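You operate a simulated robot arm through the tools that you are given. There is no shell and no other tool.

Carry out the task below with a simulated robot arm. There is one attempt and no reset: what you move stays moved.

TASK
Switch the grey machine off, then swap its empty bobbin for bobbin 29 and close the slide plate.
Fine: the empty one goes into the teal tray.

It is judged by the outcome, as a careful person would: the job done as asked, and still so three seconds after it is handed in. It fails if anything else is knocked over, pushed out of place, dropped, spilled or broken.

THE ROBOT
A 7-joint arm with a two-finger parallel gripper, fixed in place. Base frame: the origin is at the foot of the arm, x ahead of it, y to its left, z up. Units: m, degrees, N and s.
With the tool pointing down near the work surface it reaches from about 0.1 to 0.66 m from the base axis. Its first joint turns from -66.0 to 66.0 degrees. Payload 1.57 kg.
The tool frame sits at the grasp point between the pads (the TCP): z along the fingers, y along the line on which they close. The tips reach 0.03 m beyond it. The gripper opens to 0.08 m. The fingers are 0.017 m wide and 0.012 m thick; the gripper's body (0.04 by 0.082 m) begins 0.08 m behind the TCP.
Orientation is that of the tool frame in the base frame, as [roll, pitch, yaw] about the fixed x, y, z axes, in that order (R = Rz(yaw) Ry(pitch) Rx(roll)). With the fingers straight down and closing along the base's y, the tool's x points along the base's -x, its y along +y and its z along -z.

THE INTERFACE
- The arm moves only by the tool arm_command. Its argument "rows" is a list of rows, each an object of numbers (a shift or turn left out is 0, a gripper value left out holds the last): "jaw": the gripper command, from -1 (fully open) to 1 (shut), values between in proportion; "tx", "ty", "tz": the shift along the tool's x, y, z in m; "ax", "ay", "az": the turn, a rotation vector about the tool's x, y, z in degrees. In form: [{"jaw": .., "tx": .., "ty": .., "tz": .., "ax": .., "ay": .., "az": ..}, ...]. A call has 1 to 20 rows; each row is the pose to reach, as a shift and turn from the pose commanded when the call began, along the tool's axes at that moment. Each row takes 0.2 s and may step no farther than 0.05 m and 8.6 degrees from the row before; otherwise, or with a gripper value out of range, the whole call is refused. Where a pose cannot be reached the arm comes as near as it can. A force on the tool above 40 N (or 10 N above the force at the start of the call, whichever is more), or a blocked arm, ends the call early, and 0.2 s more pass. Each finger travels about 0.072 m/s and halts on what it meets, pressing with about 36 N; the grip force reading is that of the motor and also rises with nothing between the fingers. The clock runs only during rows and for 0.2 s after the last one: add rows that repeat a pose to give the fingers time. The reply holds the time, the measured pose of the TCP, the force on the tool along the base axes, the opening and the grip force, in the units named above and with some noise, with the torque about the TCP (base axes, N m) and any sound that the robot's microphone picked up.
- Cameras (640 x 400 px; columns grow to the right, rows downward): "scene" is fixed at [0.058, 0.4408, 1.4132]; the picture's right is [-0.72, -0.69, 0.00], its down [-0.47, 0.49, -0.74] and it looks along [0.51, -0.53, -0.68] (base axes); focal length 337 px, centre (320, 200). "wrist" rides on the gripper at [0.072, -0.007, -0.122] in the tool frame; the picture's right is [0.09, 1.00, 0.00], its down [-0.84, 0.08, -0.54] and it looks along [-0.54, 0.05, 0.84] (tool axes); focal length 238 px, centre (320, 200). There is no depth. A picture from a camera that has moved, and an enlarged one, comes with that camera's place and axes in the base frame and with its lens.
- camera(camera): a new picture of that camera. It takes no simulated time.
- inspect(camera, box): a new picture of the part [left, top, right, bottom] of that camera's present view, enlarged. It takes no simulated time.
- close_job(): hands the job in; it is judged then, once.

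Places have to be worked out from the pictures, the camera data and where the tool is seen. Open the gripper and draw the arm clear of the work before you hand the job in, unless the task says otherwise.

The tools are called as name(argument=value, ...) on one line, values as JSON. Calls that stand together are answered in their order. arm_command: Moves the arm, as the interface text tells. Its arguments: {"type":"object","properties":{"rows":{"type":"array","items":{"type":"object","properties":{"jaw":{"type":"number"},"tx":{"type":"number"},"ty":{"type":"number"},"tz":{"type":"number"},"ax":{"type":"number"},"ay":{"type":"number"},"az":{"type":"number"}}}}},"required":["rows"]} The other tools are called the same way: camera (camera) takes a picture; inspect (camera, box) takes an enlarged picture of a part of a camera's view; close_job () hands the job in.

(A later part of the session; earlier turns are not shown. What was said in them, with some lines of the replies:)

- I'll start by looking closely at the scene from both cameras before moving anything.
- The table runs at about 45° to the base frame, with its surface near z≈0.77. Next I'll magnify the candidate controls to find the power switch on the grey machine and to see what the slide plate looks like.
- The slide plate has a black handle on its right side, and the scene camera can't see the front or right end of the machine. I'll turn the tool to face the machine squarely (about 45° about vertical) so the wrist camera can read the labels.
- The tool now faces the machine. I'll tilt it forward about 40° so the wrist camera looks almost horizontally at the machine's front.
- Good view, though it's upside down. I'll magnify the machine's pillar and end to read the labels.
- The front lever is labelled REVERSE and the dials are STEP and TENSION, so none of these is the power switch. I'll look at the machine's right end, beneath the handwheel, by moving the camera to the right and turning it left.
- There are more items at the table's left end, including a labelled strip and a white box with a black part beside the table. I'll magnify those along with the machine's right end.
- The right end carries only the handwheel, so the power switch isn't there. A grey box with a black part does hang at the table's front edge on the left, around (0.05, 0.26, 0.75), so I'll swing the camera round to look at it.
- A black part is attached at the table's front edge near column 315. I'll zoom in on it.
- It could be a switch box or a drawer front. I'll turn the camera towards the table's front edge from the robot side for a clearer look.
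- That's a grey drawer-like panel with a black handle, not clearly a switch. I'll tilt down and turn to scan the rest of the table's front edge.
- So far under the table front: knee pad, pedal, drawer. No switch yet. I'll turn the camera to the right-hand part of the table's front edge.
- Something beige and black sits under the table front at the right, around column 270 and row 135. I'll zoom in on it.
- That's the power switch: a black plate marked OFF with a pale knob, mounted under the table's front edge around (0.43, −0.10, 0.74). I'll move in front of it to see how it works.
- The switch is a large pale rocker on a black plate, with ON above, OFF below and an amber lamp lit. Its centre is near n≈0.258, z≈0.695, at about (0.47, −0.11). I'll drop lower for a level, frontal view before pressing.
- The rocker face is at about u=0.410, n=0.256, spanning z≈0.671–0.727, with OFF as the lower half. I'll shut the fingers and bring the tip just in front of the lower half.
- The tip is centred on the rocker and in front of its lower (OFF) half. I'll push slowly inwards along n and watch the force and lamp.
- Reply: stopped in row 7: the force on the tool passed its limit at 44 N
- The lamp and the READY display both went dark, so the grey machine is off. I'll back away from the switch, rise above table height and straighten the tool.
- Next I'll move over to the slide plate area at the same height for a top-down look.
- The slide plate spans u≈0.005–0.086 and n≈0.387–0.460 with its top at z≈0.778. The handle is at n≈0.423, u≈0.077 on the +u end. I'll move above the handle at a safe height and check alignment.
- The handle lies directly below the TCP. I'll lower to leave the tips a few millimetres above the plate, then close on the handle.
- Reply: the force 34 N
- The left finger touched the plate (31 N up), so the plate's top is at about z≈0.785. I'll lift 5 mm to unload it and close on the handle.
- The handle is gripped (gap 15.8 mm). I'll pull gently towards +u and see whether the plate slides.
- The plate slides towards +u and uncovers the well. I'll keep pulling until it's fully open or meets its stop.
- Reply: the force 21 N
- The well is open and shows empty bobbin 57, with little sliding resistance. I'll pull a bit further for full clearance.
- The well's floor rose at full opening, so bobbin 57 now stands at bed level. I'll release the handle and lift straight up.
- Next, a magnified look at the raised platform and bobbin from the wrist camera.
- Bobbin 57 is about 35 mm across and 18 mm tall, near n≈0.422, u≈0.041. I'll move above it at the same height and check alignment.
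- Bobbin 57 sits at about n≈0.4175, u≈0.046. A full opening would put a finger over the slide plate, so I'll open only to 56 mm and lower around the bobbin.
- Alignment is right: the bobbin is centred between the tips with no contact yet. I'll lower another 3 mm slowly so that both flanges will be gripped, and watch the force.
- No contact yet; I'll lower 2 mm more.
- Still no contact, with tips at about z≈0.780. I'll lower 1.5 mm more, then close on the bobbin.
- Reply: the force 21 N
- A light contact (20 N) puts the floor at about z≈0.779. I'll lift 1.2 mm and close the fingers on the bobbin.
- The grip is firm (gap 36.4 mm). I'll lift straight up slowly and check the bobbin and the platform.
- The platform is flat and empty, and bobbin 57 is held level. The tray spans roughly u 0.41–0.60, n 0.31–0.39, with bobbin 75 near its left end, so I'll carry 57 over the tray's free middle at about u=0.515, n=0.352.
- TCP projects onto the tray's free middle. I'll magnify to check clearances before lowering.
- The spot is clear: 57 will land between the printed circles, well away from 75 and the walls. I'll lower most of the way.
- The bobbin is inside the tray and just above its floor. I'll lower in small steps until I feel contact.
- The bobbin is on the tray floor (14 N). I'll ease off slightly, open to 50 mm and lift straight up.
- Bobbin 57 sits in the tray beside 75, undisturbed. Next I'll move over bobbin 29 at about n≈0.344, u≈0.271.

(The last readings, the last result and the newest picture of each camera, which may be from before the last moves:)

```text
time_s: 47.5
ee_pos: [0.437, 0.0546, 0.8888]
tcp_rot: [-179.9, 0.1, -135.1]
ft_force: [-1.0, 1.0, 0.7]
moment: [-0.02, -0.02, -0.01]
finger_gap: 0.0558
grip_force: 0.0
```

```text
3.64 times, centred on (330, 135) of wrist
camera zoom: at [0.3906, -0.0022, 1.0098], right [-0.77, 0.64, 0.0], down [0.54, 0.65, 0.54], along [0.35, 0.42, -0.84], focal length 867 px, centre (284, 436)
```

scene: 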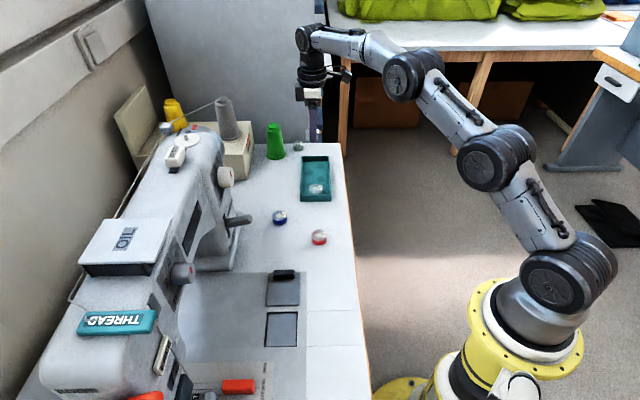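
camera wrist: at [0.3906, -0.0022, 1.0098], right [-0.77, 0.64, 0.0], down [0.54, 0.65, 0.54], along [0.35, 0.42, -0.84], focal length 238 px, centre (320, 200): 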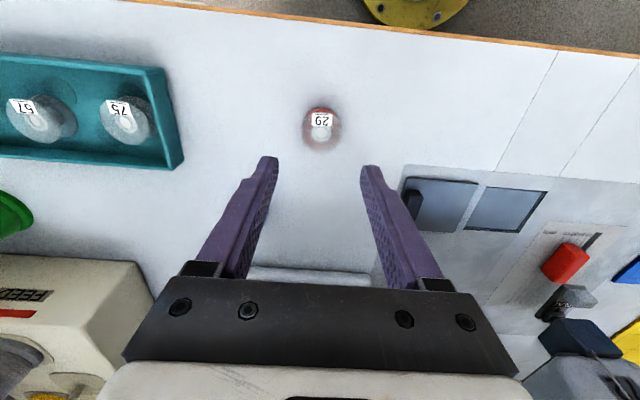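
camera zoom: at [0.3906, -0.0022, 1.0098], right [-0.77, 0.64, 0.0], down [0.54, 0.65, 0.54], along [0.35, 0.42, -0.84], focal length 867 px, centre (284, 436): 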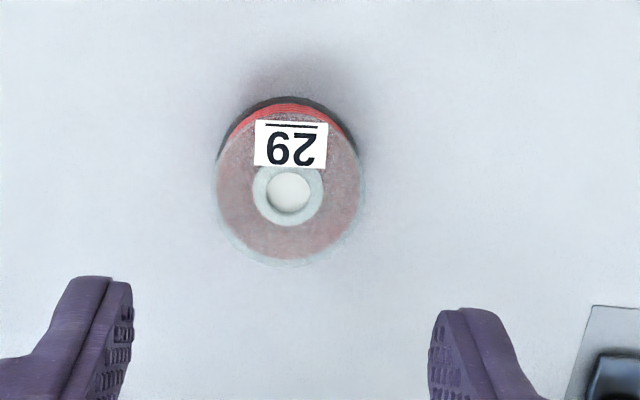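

Bobbin 29 is centred at about n≈0.3405, u≈0.270. I'll shift 7 mm towards the robot and lower around it.

arm_command(rows=[{"tx": 0.0071}, {"tx": 0.0071, "tz": 0.03}, {"tx": 0.0071, "tz": 0.06}, {"tx": 0.0071, "tz": 0.073}, {"tx": 0.0071, "tz": 0.073}])

inspect(camera="wrist", box=[250, 110, 400, 220])

inspect(camera="scene", box=[270, 180, 370, 280])

```text
time_s: 48.7
ee_pos: [0.4322, 0.0486, 0.8139]
tcp_rot: [-179.9, -0.1, -135.1]
ft_force: [-0.3, 0.3, 0.4]
moment: [0.0, 0.01, 0.0]
finger_gap: 0.056
grip_force: 0.1
```

```text
3.64 times, centred on (325, 165) of wrist
camera zoom: at [0.3853, -0.0071, 0.9362], right [-0.77, 0.64, 0.0], down [0.54, 0.65, 0.54], along [0.35, 0.42, -0.84], focal length 867 px, centre (302, 327)
```

zoom: 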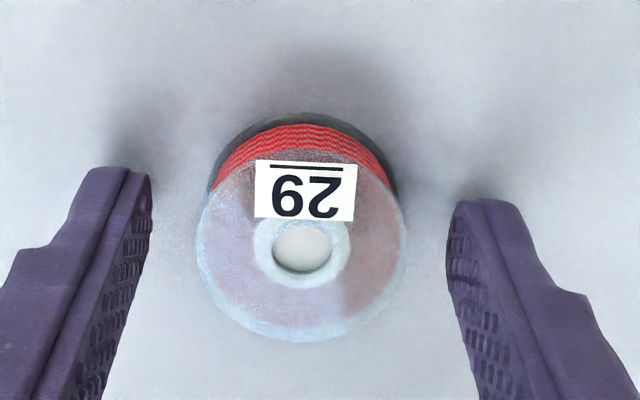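

```text
4.00 times, centred on (320, 230) of scene
camera zoom: at [0.058, 0.4409, 1.4132], right [-0.72, -0.69, 0.0], down [-0.47, 0.49, -0.74], along [0.51, -0.53, -0.68], focal length 1349 px, centre (320, 80)
```

zoom: 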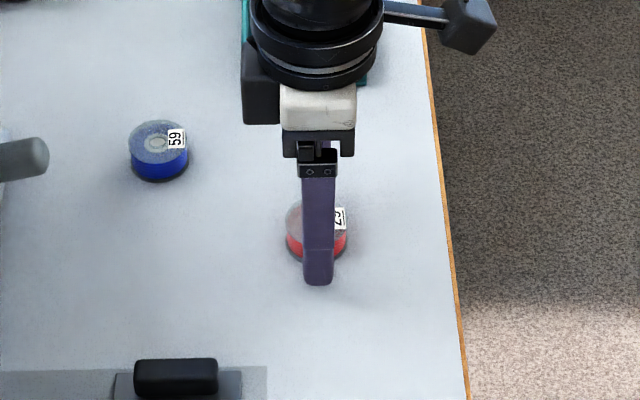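

Well centred. I'll lower slowly to just above the table.

arm_command(rows=[{"tz": 0.001}, {"tz": 0.002}, {"tz": 0.0025}])

```text
time_s: 49.5
ee_pos: [0.4286, 0.0504, 0.8132]
tcp_rot: [180.0, 0.0, -135.1]
ft_force: [0.7, -0.3, -0.1]
moment: [-0.02, 0.0, 0.0]
finger_gap: 0.0561
grip_force: 0.0
```

arm_command(rows=[{"tz": 0.001}, {"tz": 0.0015}, {"tz": 0.0015}])

```text
time_s: 50.3
ee_pos: [0.4289, 0.0503, 0.8111]
tcp_rot: [-180.0, 0.0, -135.1]
ft_force: [1.1, -0.1, 0.7]
moment: [0.01, -0.02, 0.01]
finger_gap: 0.056
grip_force: 0.0
```

No contact yet; another 1.5 mm.

arm_command(rows=[{"tz": 0.001}, {"tz": 0.0015}, {"tz": 0.0015}])

```text
time_s: 51.1
ee_pos: [0.4301, 0.0511, 0.8096]
tcp_rot: [-180.0, -0.1, -135.1]
ft_force: [0.8, -0.1, 1.0]
moment: [0.01, 0.0, 0.01]
finger_gap: 0.056
grip_force: 0.1
```

arm_command(rows=[{"tz": 0.001}, {"tz": 0.0015}, {"tz": 0.0015}])

```text
time_s: 51.9
ee_pos: [0.4304, 0.05, 0.8095]
tcp_rot: [-179.9, 0.1, -134.9]
ft_force: [-6.2, -3.9, 17.7]
moment: [0.29, 0.65, 0.16]
finger_gap: 0.0573
grip_force: 0.8
```

Light contact with the table. I'll lift 1.2 mm and close on bobbin 29.

arm_command(rows=[{"tz": -0.0012}, {"tz": -0.0012}, {"tz": -0.0012, "jaw": 1}, {"tz": -0.0012, "jaw": 1}, {"tz": -0.0012, "jaw": 1}, {"tz": -0.0012, "jaw": 1}])

inspect(camera="wrist", box=[250, 110, 400, 220])

```text
time_s: 53.3
ee_pos: [0.4305, 0.0501, 0.8092]
tcp_rot: [-179.9, 0.0, -135.2]
ft_force: [0.5, 0.5, -0.3]
moment: [-0.03, -0.02, 0.02]
finger_gap: 0.0362
grip_force: 35.8
```

```text
3.64 times, centred on (325, 165) of wrist
camera zoom: at [0.3842, -0.006, 0.9321], right [-0.77, 0.64, 0.0], down [0.54, 0.65, 0.54], along [0.35, 0.42, -0.84], focal length 867 px, centre (302, 327)
```

zoom: 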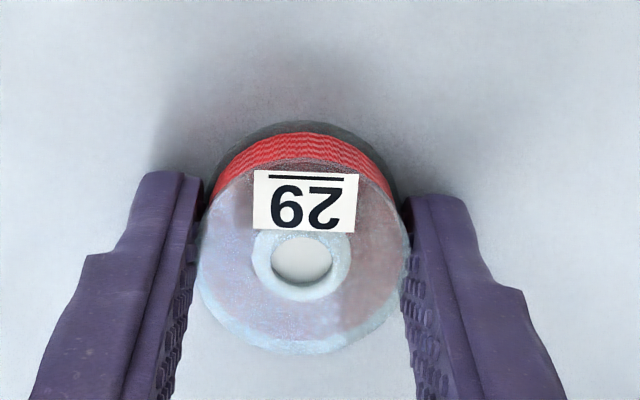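

Bobbin 29 is gripped (36 mm). I'll lift it and carry it to above the well at n≈0.417, u≈0.0465.

arm_command(rows=[{"tz": -0.02}, {"tz": -0.065}, {"tz": -0.11}, {"tx": -0.0154, "ty": 0.0445, "tz": -0.11}, {"tx": -0.031, "ty": 0.089, "tz": -0.11}, {"tx": -0.0463, "ty": 0.1335, "tz": -0.11}, {"tx": -0.0618, "ty": 0.178, "tz": -0.11}, {"tx": -0.0772, "ty": 0.2225, "tz": -0.11}, {"tx": -0.0772, "ty": 0.2225, "tz": -0.11}])

camera(camera="wrist")

inspect(camera="wrist", box=[240, 60, 400, 210])

camera(camera="scene")

```text
time_s: 55.3
ee_pos: [0.3255, 0.2599, 0.9211]
tcp_rot: [-179.9, 0.1, -135.1]
ft_force: [0.1, 0.3, 0.1]
moment: [0.01, -0.03, -0.02]
finger_gap: 0.0366
grip_force: 35.5
```

```text
taken
camera wrist: at [0.2802, 0.2045, 1.0426], right [-0.77, 0.64, 0.0], down [0.54, 0.65, 0.54], along [0.35, 0.42, -0.84], focal length 238 px, centre (320, 200)
```

wrist: 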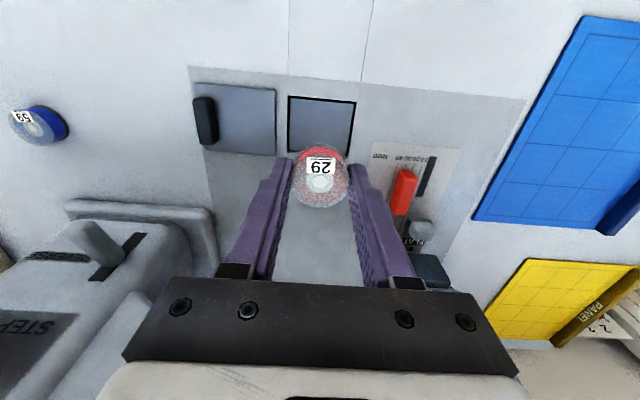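

```text
2.67 times, centred on (320, 135) of wrist
camera zoom: at [0.2802, 0.2045, 1.0426], right [-0.77, 0.64, 0.0], down [0.54, 0.65, 0.54], along [0.35, 0.42, -0.84], focal length 636 px, centre (320, 373)
```

zoom: 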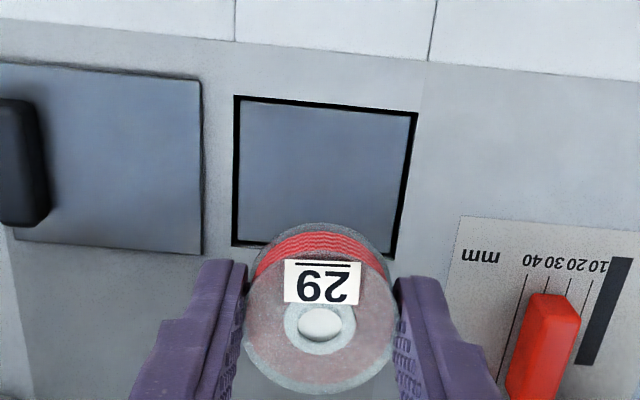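

```text
taken
```

scene: 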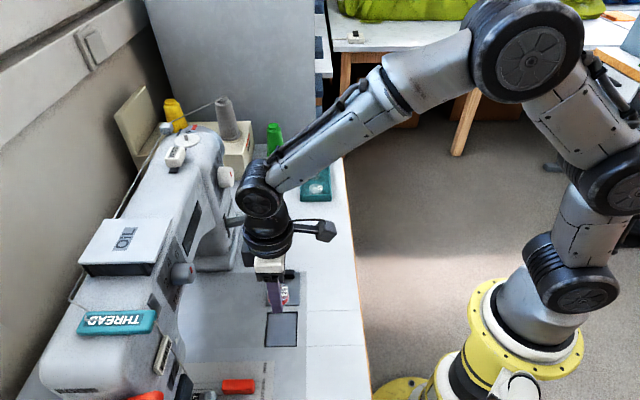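

The well's centre is at about n≈0.418, u≈0.0463. I'll nudge 3.5 mm in n and lower to just above the platform.

arm_command(rows=[{"tx": -0.0035, "tz": 0.03}, {"tx": -0.0035, "tz": 0.065}, {"tx": -0.0035, "tz": 0.09}, {"tx": -0.0035, "tz": 0.102}, {"tx": -0.0035, "tz": 0.102}])

inspect(camera="wrist", box=[230, 80, 410, 220])

inspect(camera="scene", box=[230, 270, 320, 350])

```text
time_s: 56.5
ee_pos: [0.3301, 0.2639, 0.8173]
tcp_rot: [-179.9, 0.1, -135.1]
ft_force: [0.4, -0.6, -0.5]
moment: [-0.03, -0.06, -0.01]
finger_gap: 0.0363
grip_force: 36.2
```

```text
2.86 times, centred on (320, 150) of wrist
camera zoom: at [0.2843, 0.2073, 0.9398], right [-0.77, 0.64, 0.0], down [0.54, 0.65, 0.54], along [0.35, 0.42, -0.84], focal length 681 px, centre (320, 343)
```

zoom: 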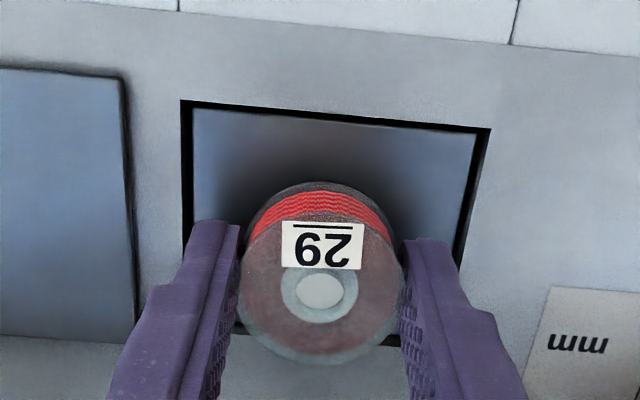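

```text
5.00 times, centred on (275, 310) of scene
camera zoom: at [0.058, 0.4409, 1.4132], right [-0.72, -0.69, 0.0], down [-0.47, 0.49, -0.74], along [0.51, -0.53, -0.68], focal length 1686 px, centre (545, -350)
```

zoom: 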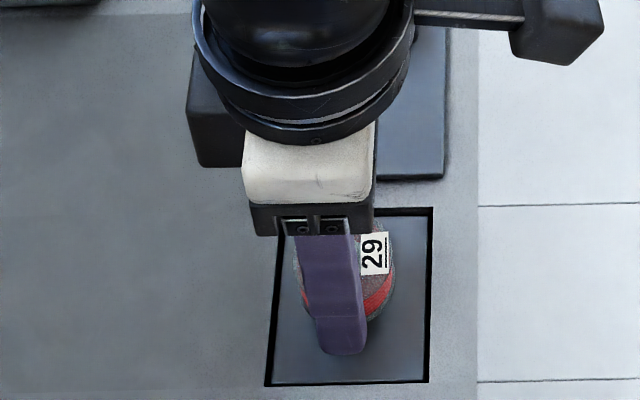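

I'm about 2 mm too far in n; I'll correct that and lower in small steps to contact.

arm_command(rows=[{"tx": 0.0018}, {"tx": 0.0018, "tz": 0.002}, {"tx": 0.0018, "tz": 0.004}, {"tx": 0.0018, "tz": 0.0055}])

```text
time_s: 57.5
ee_pos: [0.3287, 0.262, 0.8131]
tcp_rot: [-179.9, 0.0, -135.1]
ft_force: [-1.0, 0.1, -1.1]
moment: [0.02, -0.04, 0.03]
finger_gap: 0.0363
grip_force: 35.5
```

arm_command(rows=[{"tz": 0.001}, {"tz": 0.0015}, {"tz": 0.0015}])

```text
time_s: 58.3
ee_pos: [0.327, 0.2632, 0.8117]
tcp_rot: [-179.9, 0.0, -135.1]
ft_force: [-0.2, -0.3, -0.1]
moment: [0.02, 0.0, 0.03]
finger_gap: 0.0361
grip_force: 35.6
```

arm_command(rows=[{"tz": 0.001}, {"tz": 0.0015}, {"tz": 0.0015}])

```text
time_s: 59.1
ee_pos: [0.3274, 0.2635, 0.809]
tcp_rot: [-179.9, 0.0, -135.0]
ft_force: [-0.7, 0.3, 1.4]
moment: [0.0, 0.02, -0.01]
finger_gap: 0.0364
grip_force: 36.3
```

arm_command(rows=[{"tz": 0.0006}, {"tz": 0.0012}, {"tz": 0.0012}])

```text
time_s: 59.9
ee_pos: [0.3289, 0.2622, 0.8091]
tcp_rot: [-179.9, 0.0, -135.1]
ft_force: [-0.2, 0.2, -0.6]
moment: [0.01, 0.02, 0.02]
finger_gap: 0.0365
grip_force: 36.1
```

Still no contact. I'll check the picture before going further.

inspect(camera="wrist", box=[250, 100, 400, 220])

inspect(camera="scene", box=[245, 290, 315, 350])

```text
3.33 times, centred on (325, 160) of wrist
camera zoom: at [0.2826, 0.2064, 0.9305], right [-0.77, 0.64, 0.0], down [0.54, 0.65, 0.54], along [0.35, 0.42, -0.84], focal length 794 px, centre (303, 333)
```

zoom: 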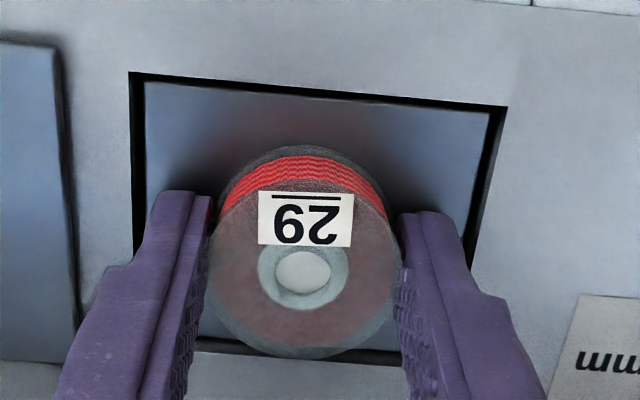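

```text
6.67 times, centred on (280, 320) of scene
camera zoom: at [0.058, 0.4409, 1.4132], right [-0.72, -0.69, 0.0], down [-0.47, 0.49, -0.74], along [0.51, -0.53, -0.68], focal length 2248 px, centre (587, -600)
```

zoom: 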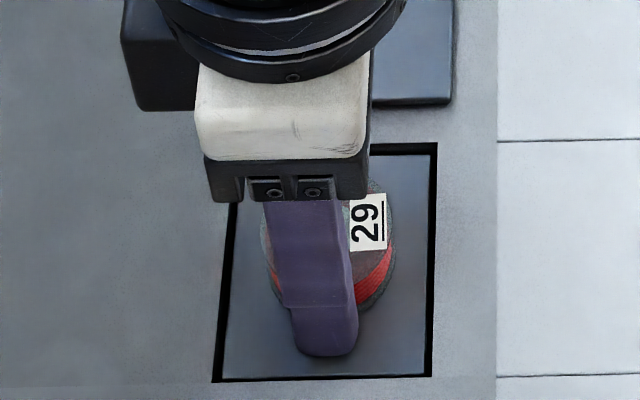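

arm_command(rows=[{"tz": 0.0006}, {"tz": 0.0012}, {"tz": 0.0012}])

```text
time_s: 60.7
ee_pos: [0.3288, 0.2636, 0.8077]
tcp_rot: [-180.0, 0.1, -135.1]
ft_force: [1.6, -0.5, 5.9]
moment: [-0.04, 0.05, -0.01]
finger_gap: 0.036
grip_force: 36.1
```

The bobbin is now resting on the platform (6 N). I'll open only to about 44 mm so the fingers stay inside the well's edges, then rise straight up.

arm_command(rows=[{"tz": -0.0004, "jaw": 0.0}, {"tz": -0.0004, "jaw": -0.1}, {"tz": -0.0004, "jaw": -0.1}, {"tz": -0.01, "jaw": -0.1}, {"tz": -0.03, "jaw": -0.1}, {"tz": -0.07, "jaw": -0.1}, {"tz": -0.1, "jaw": -0.1}, {"tz": -0.1, "jaw": -0.1}])

camera(camera="wrist")

inspect(camera="wrist", box=[240, 70, 400, 190])

inspect(camera="scene", box=[230, 260, 330, 360])

```text
time_s: 62.5
ee_pos: [0.3285, 0.2602, 0.9074]
tcp_rot: [-180.0, 0.0, -135.0]
ft_force: [-0.2, 0.1, 0.1]
moment: [0.01, -0.02, -0.01]
finger_gap: 0.044
grip_force: 0.0
```

```text
taken
camera wrist: at [0.2827, 0.2046, 1.0282], right [-0.77, 0.64, 0.0], down [0.54, 0.65, 0.54], along [0.35, 0.42, -0.84], focal length 238 px, centre (320, 200)
```

wrist: 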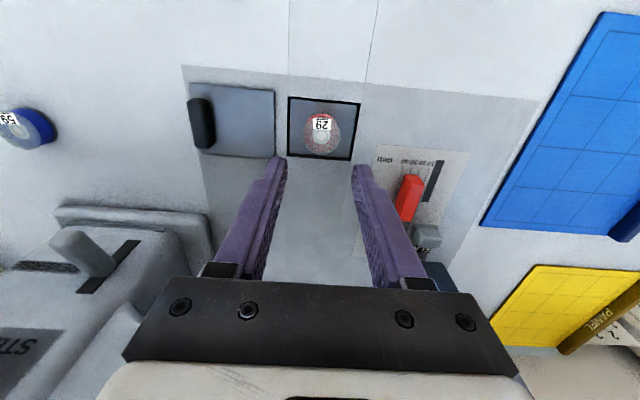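

```text
3.33 times, centred on (320, 130) of wrist
camera zoom: at [0.2827, 0.2046, 1.0282], right [-0.77, 0.64, 0.0], down [0.54, 0.65, 0.54], along [0.35, 0.42, -0.84], focal length 794 px, centre (320, 433)
```

zoom: 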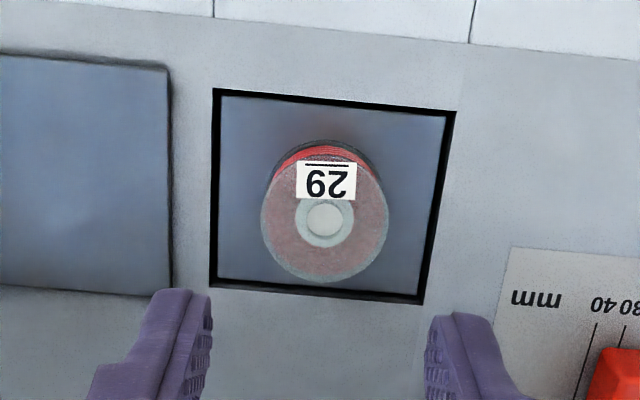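

```text
4.00 times, centred on (280, 310) of scene
camera zoom: at [0.058, 0.4408, 1.4132], right [-0.72, -0.69, 0.0], down [-0.47, 0.49, -0.74], along [0.51, -0.53, -0.68], focal length 1349 px, centre (480, -240)
```

zoom: 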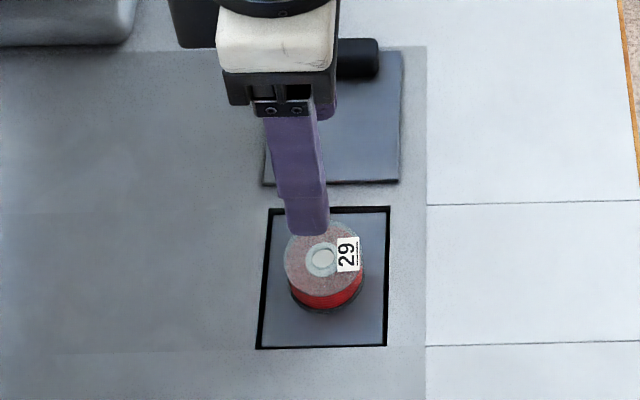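

Bobbin 29 stands centred on the platform. I'll go back over the handle (now at about u≈0.164, n≈0.420) with the fingers open and check alignment.

arm_command(rows=[{"ty": -0.04, "tx": -0.001}, {"ty": -0.08, "tx": -0.0025}, {"ty": -0.1155, "tx": -0.0035, "jaw": -1}, {"ty": -0.1155, "tx": -0.0035, "jaw": -1, "tz": 0.02}, {"ty": -0.1155, "tx": -0.0035, "jaw": -1, "tz": 0.02}])

camera(camera="wrist")

inspect(camera="wrist", box=[260, 80, 400, 190])

```text
time_s: 63.7
ee_pos: [0.412, 0.1829, 0.8863]
tcp_rot: [-179.9, 0.0, -135.0]
ft_force: [0.2, -0.5, 0.4]
moment: [0.01, 0.03, 0.03]
finger_gap: 0.08
grip_force: 0.1
```

```text
taken
camera wrist: at [0.3669, 0.1273, 1.0081], right [-0.77, 0.64, 0.0], down [0.54, 0.65, 0.54], along [0.35, 0.42, -0.84], focal length 238 px, centre (320, 200)
```

wrist: 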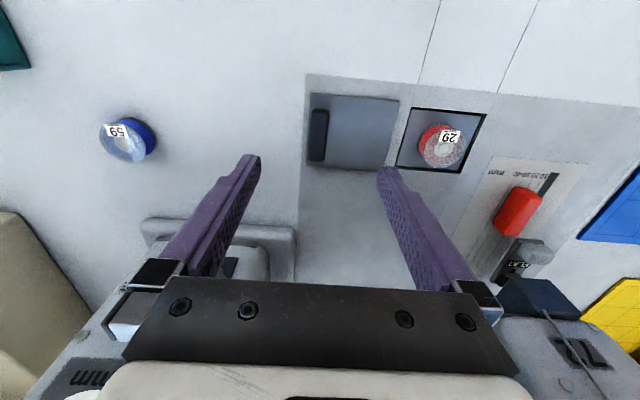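

```text
3.64 times, centred on (330, 135) of wrist
camera zoom: at [0.3669, 0.1273, 1.0081], right [-0.77, 0.64, 0.0], down [0.54, 0.65, 0.54], along [0.35, 0.42, -0.84], focal length 867 px, centre (284, 436)
```

zoom: 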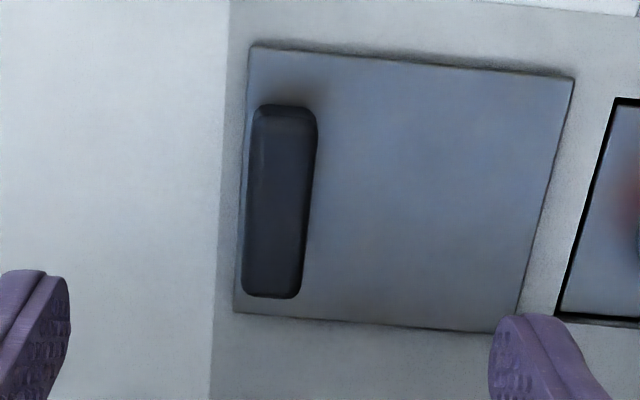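

Aligned over the handle. I'll lower to about 4 mm above the plate and close on the handle.

arm_command(rows=[{"tx": 0.002, "ty": -0.001, "tz": 0.03}, {"tx": 0.002, "ty": -0.001, "tz": 0.055}, {"tx": 0.002, "ty": -0.001, "tz": 0.067}, {"tx": 0.002, "ty": -0.001, "tz": 0.067, "jaw": 1}, {"tx": 0.002, "ty": -0.001, "tz": 0.067, "jaw": 1}, {"tx": 0.002, "ty": -0.001, "tz": 0.067, "jaw": 1}, {"tx": 0.002, "ty": -0.001, "tz": 0.067, "jaw": 1}])

camera(camera="wrist")

```text
time_s: 65.3
ee_pos: [0.413, 0.1811, 0.819]
tcp_rot: [-179.9, 0.0, -135.1]
ft_force: [0.7, 0.0, -3.4]
moment: [0.14, -0.13, 0.04]
finger_gap: 0.0156
grip_force: 31.1
```

```text
taken
camera wrist: at [0.3664, 0.1256, 0.9407], right [-0.77, 0.64, 0.0], down [0.54, 0.65, 0.54], along [0.35, 0.42, -0.84], focal length 238 px, centre (320, 200)
```

wrist: 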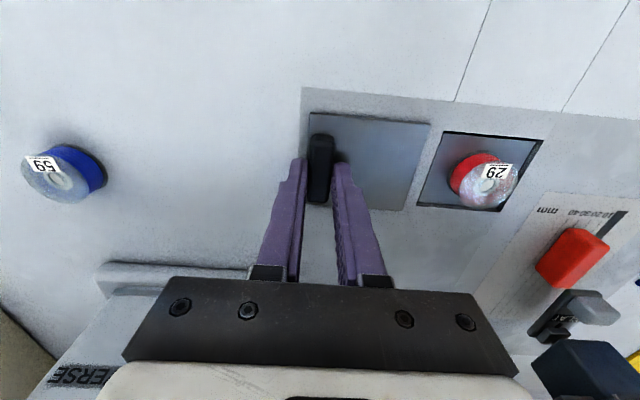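

The handle is gripped. I'll slide towards −u by about 12 mm and check that the platform drops before the plate reaches the bobbin.

arm_command(rows=[{"ty": 0.003}, {"ty": 0.006}, {"ty": 0.009}, {"ty": 0.012}, {"ty": 0.012}])

camera(camera="wrist")

inspect(camera="scene", box=[230, 260, 330, 360])

```text
time_s: 66.5
ee_pos: [0.4029, 0.1913, 0.8205]
tcp_rot: [180.0, 0.0, -135.1]
ft_force: [6.0, 7.1, -18.8]
moment: [0.47, -0.12, 0.22]
finger_gap: 0.0157
grip_force: 31.6
```

```text
taken
camera wrist: at [0.3575, 0.1344, 0.9408], right [-0.77, 0.64, 0.0], down [0.54, 0.65, 0.54], along [0.35, 0.42, -0.84], focal length 238 px, centre (320, 200)
```

wrist: 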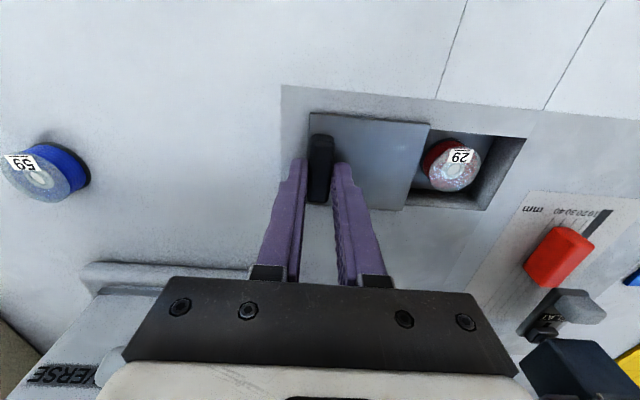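

```text
4.00 times, centred on (280, 310) of scene
camera zoom: at [0.0584, 0.4411, 1.4131], right [-0.72, -0.69, 0.0], down [-0.47, 0.49, -0.74], along [0.51, -0.53, -0.68], focal length 1349 px, centre (480, -240)
```

zoom: 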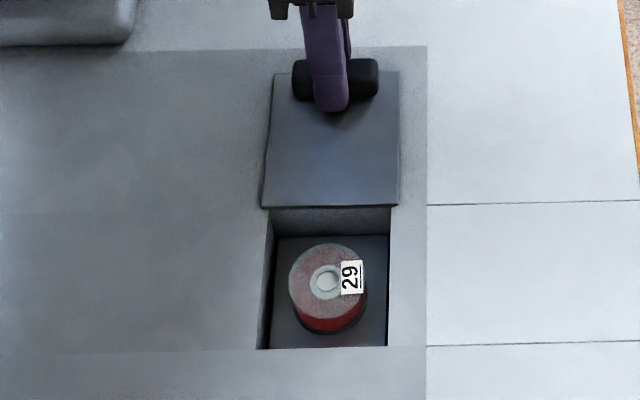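

The platform has dropped and bobbin 29 sits down in the well. I'll keep sliding the plate shut, easing the height by 1 mm to cut the pull on the handle.

arm_command(rows=[{"ty": 0.006, "tz": 0.001}, {"ty": 0.014, "tz": 0.001}, {"ty": 0.022, "tz": 0.001}, {"ty": 0.03, "tz": 0.001}, {"ty": 0.03, "tz": 0.001}])

inspect(camera="scene", box=[230, 260, 330, 360])

```text
time_s: 67.7
ee_pos: [0.3824, 0.2114, 0.819]
tcp_rot: [-179.9, 0.2, -135.1]
ft_force: [7.0, 7.5, -13.2]
moment: [0.15, -0.07, 0.04]
finger_gap: 0.0155
grip_force: 31.3
```

```text
4.00 times, centred on (280, 310) of scene
camera zoom: at [0.0583, 0.4411, 1.4131], right [-0.72, -0.69, 0.0], down [-0.47, 0.49, -0.74], along [0.51, -0.53, -0.68], focal length 1349 px, centre (480, -240)
```

zoom: 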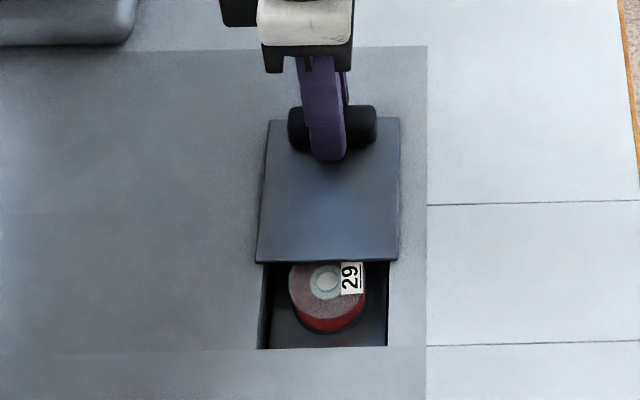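

The plate passes over the bobbin without touching it. I'll continue towards closed.

arm_command(rows=[{"ty": 0.008}, {"ty": 0.016}, {"ty": 0.024}, {"ty": 0.032}, {"ty": 0.036}, {"ty": 0.036}])

inspect(camera="scene", box=[230, 260, 330, 360])

```text
time_s: 69.1
ee_pos: [0.3557, 0.2373, 0.8188]
tcp_rot: [-179.8, 0.1, -135.1]
ft_force: [2.5, 3.4, -4.0]
moment: [0.36, -0.34, 0.04]
finger_gap: 0.0155
grip_force: 31.0
```

```text
4.00 times, centred on (280, 310) of scene
camera zoom: at [0.0581, 0.4409, 1.4132], right [-0.72, -0.69, 0.0], down [-0.47, 0.49, -0.74], along [0.51, -0.53, -0.68], focal length 1349 px, centre (480, -240)
```

zoom: 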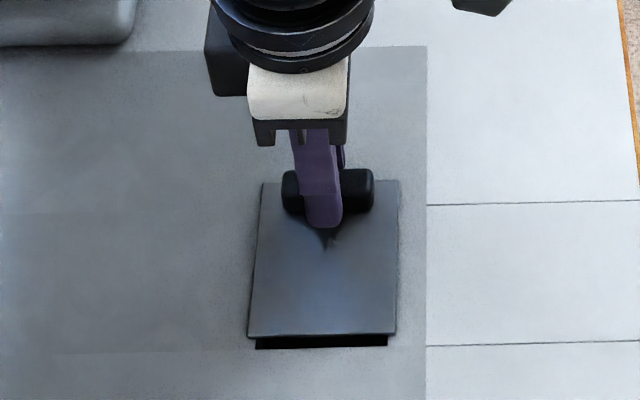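

A gap of about 7 mm remains. I'll finish with small steps until the plate meets its stop.

arm_command(rows=[{"ty": 0.002}, {"ty": 0.004}, {"ty": 0.006}, {"ty": 0.0075}, {"ty": 0.0085}, {"ty": 0.0085}])

inspect(camera="scene", box=[240, 280, 320, 350])

inspect(camera="wrist", box=[260, 90, 500, 230])

```text
time_s: 70.5
ee_pos: [0.3513, 0.2429, 0.8179]
tcp_rot: [-179.9, 0.0, -134.9]
ft_force: [0.7, 0.1, 6.4]
moment: [-0.53, 0.51, 0.04]
finger_gap: 0.0154
grip_force: 31.2
```

```text
5.71 times, centred on (280, 315) of scene
camera zoom: at [0.058, 0.4408, 1.4132], right [-0.72, -0.69, 0.0], down [-0.47, 0.49, -0.74], along [0.51, -0.53, -0.68], focal length 1927 px, centre (549, -457)
```

zoom: 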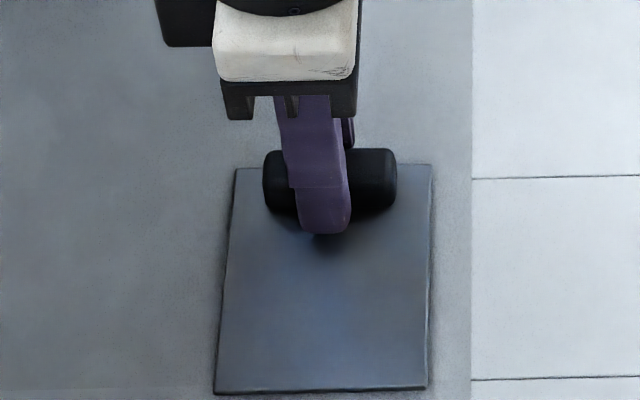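

```text
2.67 times, centred on (380, 160) of wrist
camera zoom: at [0.3048, 0.1869, 0.941], right [-0.77, 0.64, 0.0], down [0.54, 0.65, 0.54], along [0.35, 0.42, -0.84], focal length 636 px, centre (160, 307)
```

zoom: 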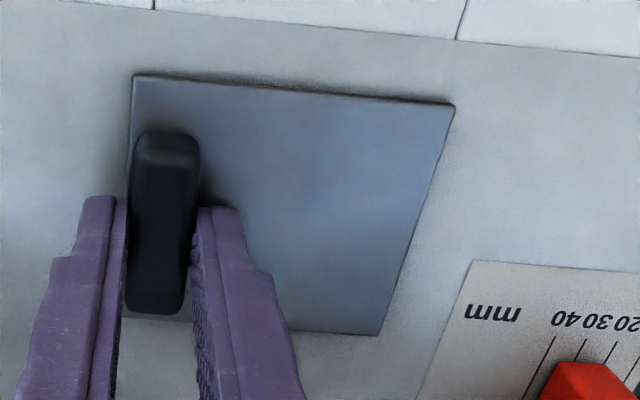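

The plate matches its original closed position to within about half a millimetre. I'll give it a gentle extra 1 mm push to make sure it's seated.

arm_command(rows=[{"ty": 0.0005}, {"ty": 0.001}, {"ty": 0.0015}, {"ty": 0.0015}])

inspect(camera="scene", box=[240, 280, 320, 350])

```text
time_s: 71.5
ee_pos: [0.351, 0.2439, 0.8198]
tcp_rot: [-179.9, 0.1, -135.1]
ft_force: [4.4, -4.7, 9.7]
moment: [-0.35, 0.15, 0.0]
finger_gap: 0.0154
grip_force: 30.7
```

```text
5.71 times, centred on (280, 315) of scene
camera zoom: at [0.058, 0.4407, 1.4133], right [-0.72, -0.69, 0.0], down [-0.47, 0.49, -0.74], along [0.51, -0.53, -0.68], focal length 1927 px, centre (549, -457)
```

zoom: 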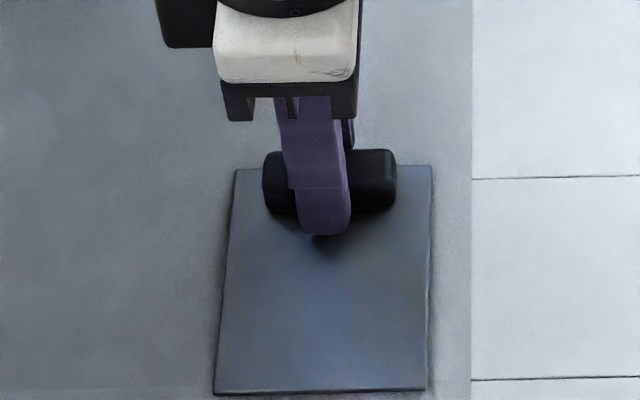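

The plate is against its stop (about 6 N resistance). I'll release the handle and lift straight up.

arm_command(rows=[{"jaw": -1}, {"jaw": -1}, {"jaw": -1}, {"jaw": -1}, {"tz": -0.03}, {"tz": -0.075}, {"tz": -0.12}, {"tz": -0.16}, {"tz": -0.16}])

camera(camera="wrist")

inspect(camera="scene", box=[230, 280, 330, 360])

```text
time_s: 73.5
ee_pos: [0.348, 0.2417, 0.9802]
tcp_rot: [-180.0, 0.2, -135.0]
ft_force: [-0.5, 0.5, -0.4]
moment: [-0.03, -0.01, 0.01]
finger_gap: 0.0799
grip_force: 0.2
```

```text
taken
camera wrist: at [0.3022, 0.186, 1.1009], right [-0.77, 0.64, 0.0], down [0.54, 0.65, 0.54], along [0.35, 0.42, -0.84], focal length 238 px, centre (320, 200)
```

wrist: 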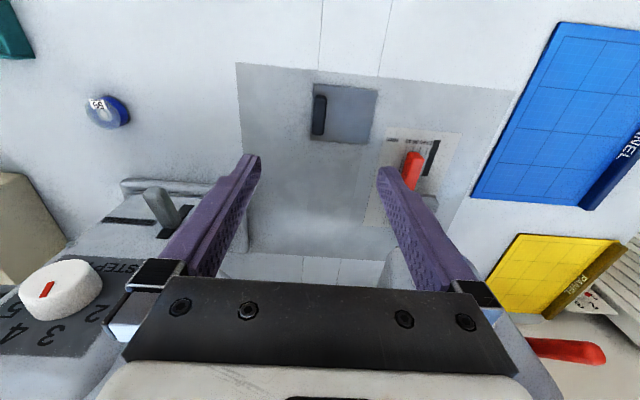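

```text
5.00 times, centred on (280, 320) of scene
camera zoom: at [0.058, 0.4408, 1.4132], right [-0.72, -0.69, 0.0], down [-0.47, 0.49, -0.74], along [0.51, -0.53, -0.68], focal length 1686 px, centre (520, -400)
```

zoom: 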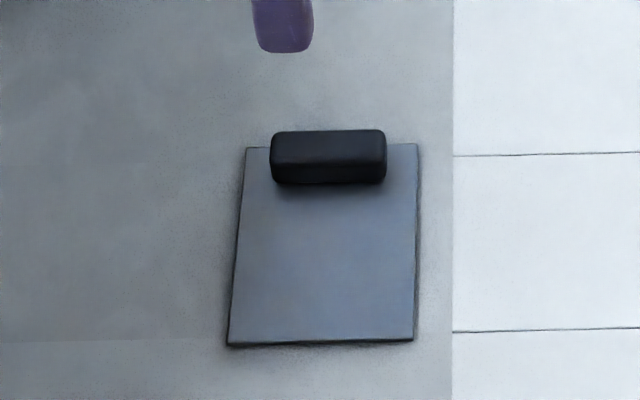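

The plate is closed flush and the handle is released. I'll draw the arm back clear of the table, then do a final check of everything, including the switch.

arm_command(rows=[{"tx": 0.036, "ty": -0.0215, "tz": -0.006}, {"tx": 0.0715, "ty": -0.043, "tz": -0.012}, {"tx": 0.107, "ty": -0.064, "tz": -0.018}, {"tx": 0.143, "ty": -0.086, "tz": -0.024}, {"tx": 0.179, "ty": -0.107, "tz": -0.03}, {"tx": 0.214, "ty": -0.129, "tz": -0.035}, {"tx": 0.25, "ty": -0.15, "tz": -0.04}, {"tx": 0.275, "ty": -0.19, "tz": -0.04}, {"tx": 0.285, "ty": -0.235, "tz": -0.04}, {"tx": 0.285, "ty": -0.235, "tz": -0.04}])

camera(camera="scene")

camera(camera="wrist")

inspect(camera="scene", box=[260, 130, 360, 250])

inspect(camera="scene", box=[150, 180, 270, 280])

```text
time_s: 75.7
ee_pos: [0.3117, -0.1247, 1.0207]
tcp_rot: [-179.9, 0.0, -135.1]
ft_force: [0.0, -0.7, -0.8]
moment: [-0.01, -0.01, -0.05]
finger_gap: 0.0801
grip_force: 0.1
```

```text
taken
```

scene: 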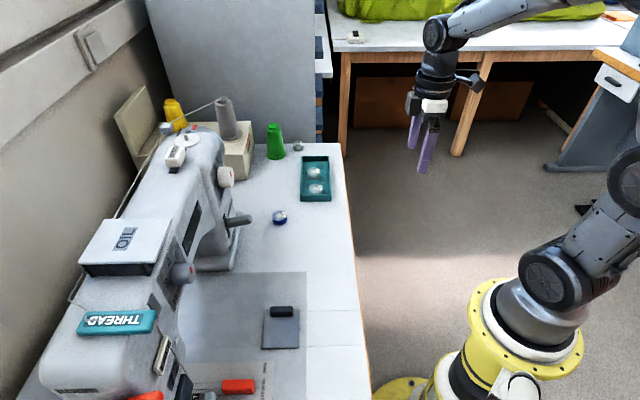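

```text
taken
camera wrist: at [0.2667, -0.1811, 1.1417], right [-0.77, 0.64, 0.0], down [0.54, 0.65, 0.54], along [0.35, 0.42, -0.84], focal length 238 px, centre (320, 200)
```

wrist: 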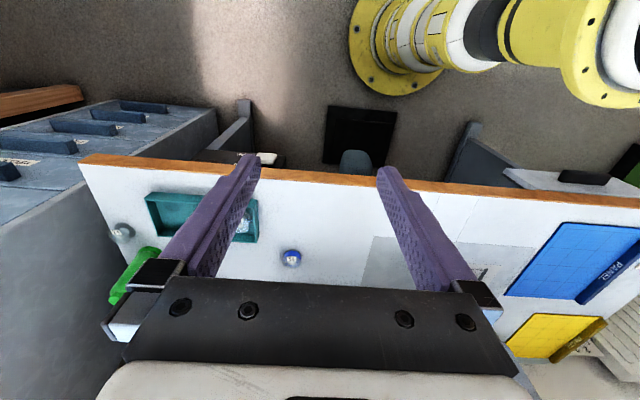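

```text
3.33 times, centred on (310, 190) of scene
camera zoom: at [0.058, 0.4408, 1.4132], right [-0.72, -0.69, 0.0], down [-0.47, 0.49, -0.74], along [0.51, -0.53, -0.68], focal length 1124 px, centre (353, 233)
```

zoom: 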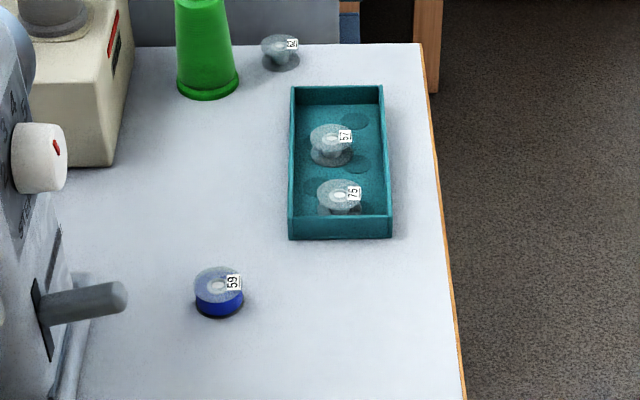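

```text
4.00 times, centred on (210, 230) of scene
camera zoom: at [0.058, 0.4408, 1.4132], right [-0.72, -0.69, 0.0], down [-0.47, 0.49, -0.74], along [0.51, -0.53, -0.68], focal length 1349 px, centre (760, 80)
```

zoom: 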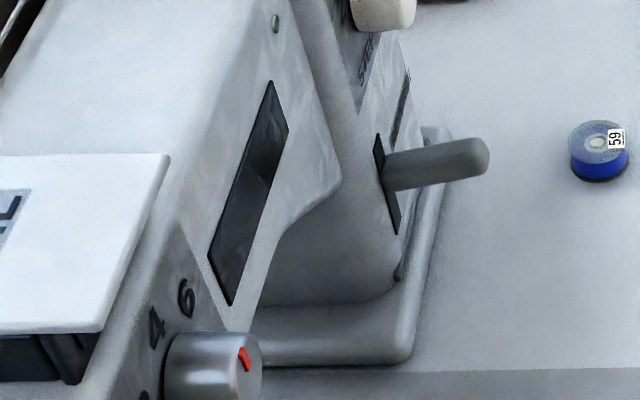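

Final check:
- **Machine:** the display is dark, so it's off.
- **Bobbins:** 57 is in the teal tray next to 75, and 29 is in the well under the plate.
- **Plate:** the slide plate is closed.
- **Everything else:** bobbin 59, the cones and the levers are where they were, and the arm is clear with the gripper open.

I'll hand the job in.

close_job()

```text
The job is handed in.
```

The job is done and handed in:

- **Power:** I switched the grey machine off at the rocker under the table's front edge. The lamp and the READY display both went dark.
- **Empty bobbin:** the one in the machine was number 57. It is now in the teal tray, next to bobbin 75.
- **Bobbin 29:** it is in the machine's bobbin well. It stayed clear of the plate as the plate closed over it.
- **Slide plate:** it is shut against its stop, back where it started.

In the last pictures nothing else had moved. The arm is clear of the table with the gripper open.
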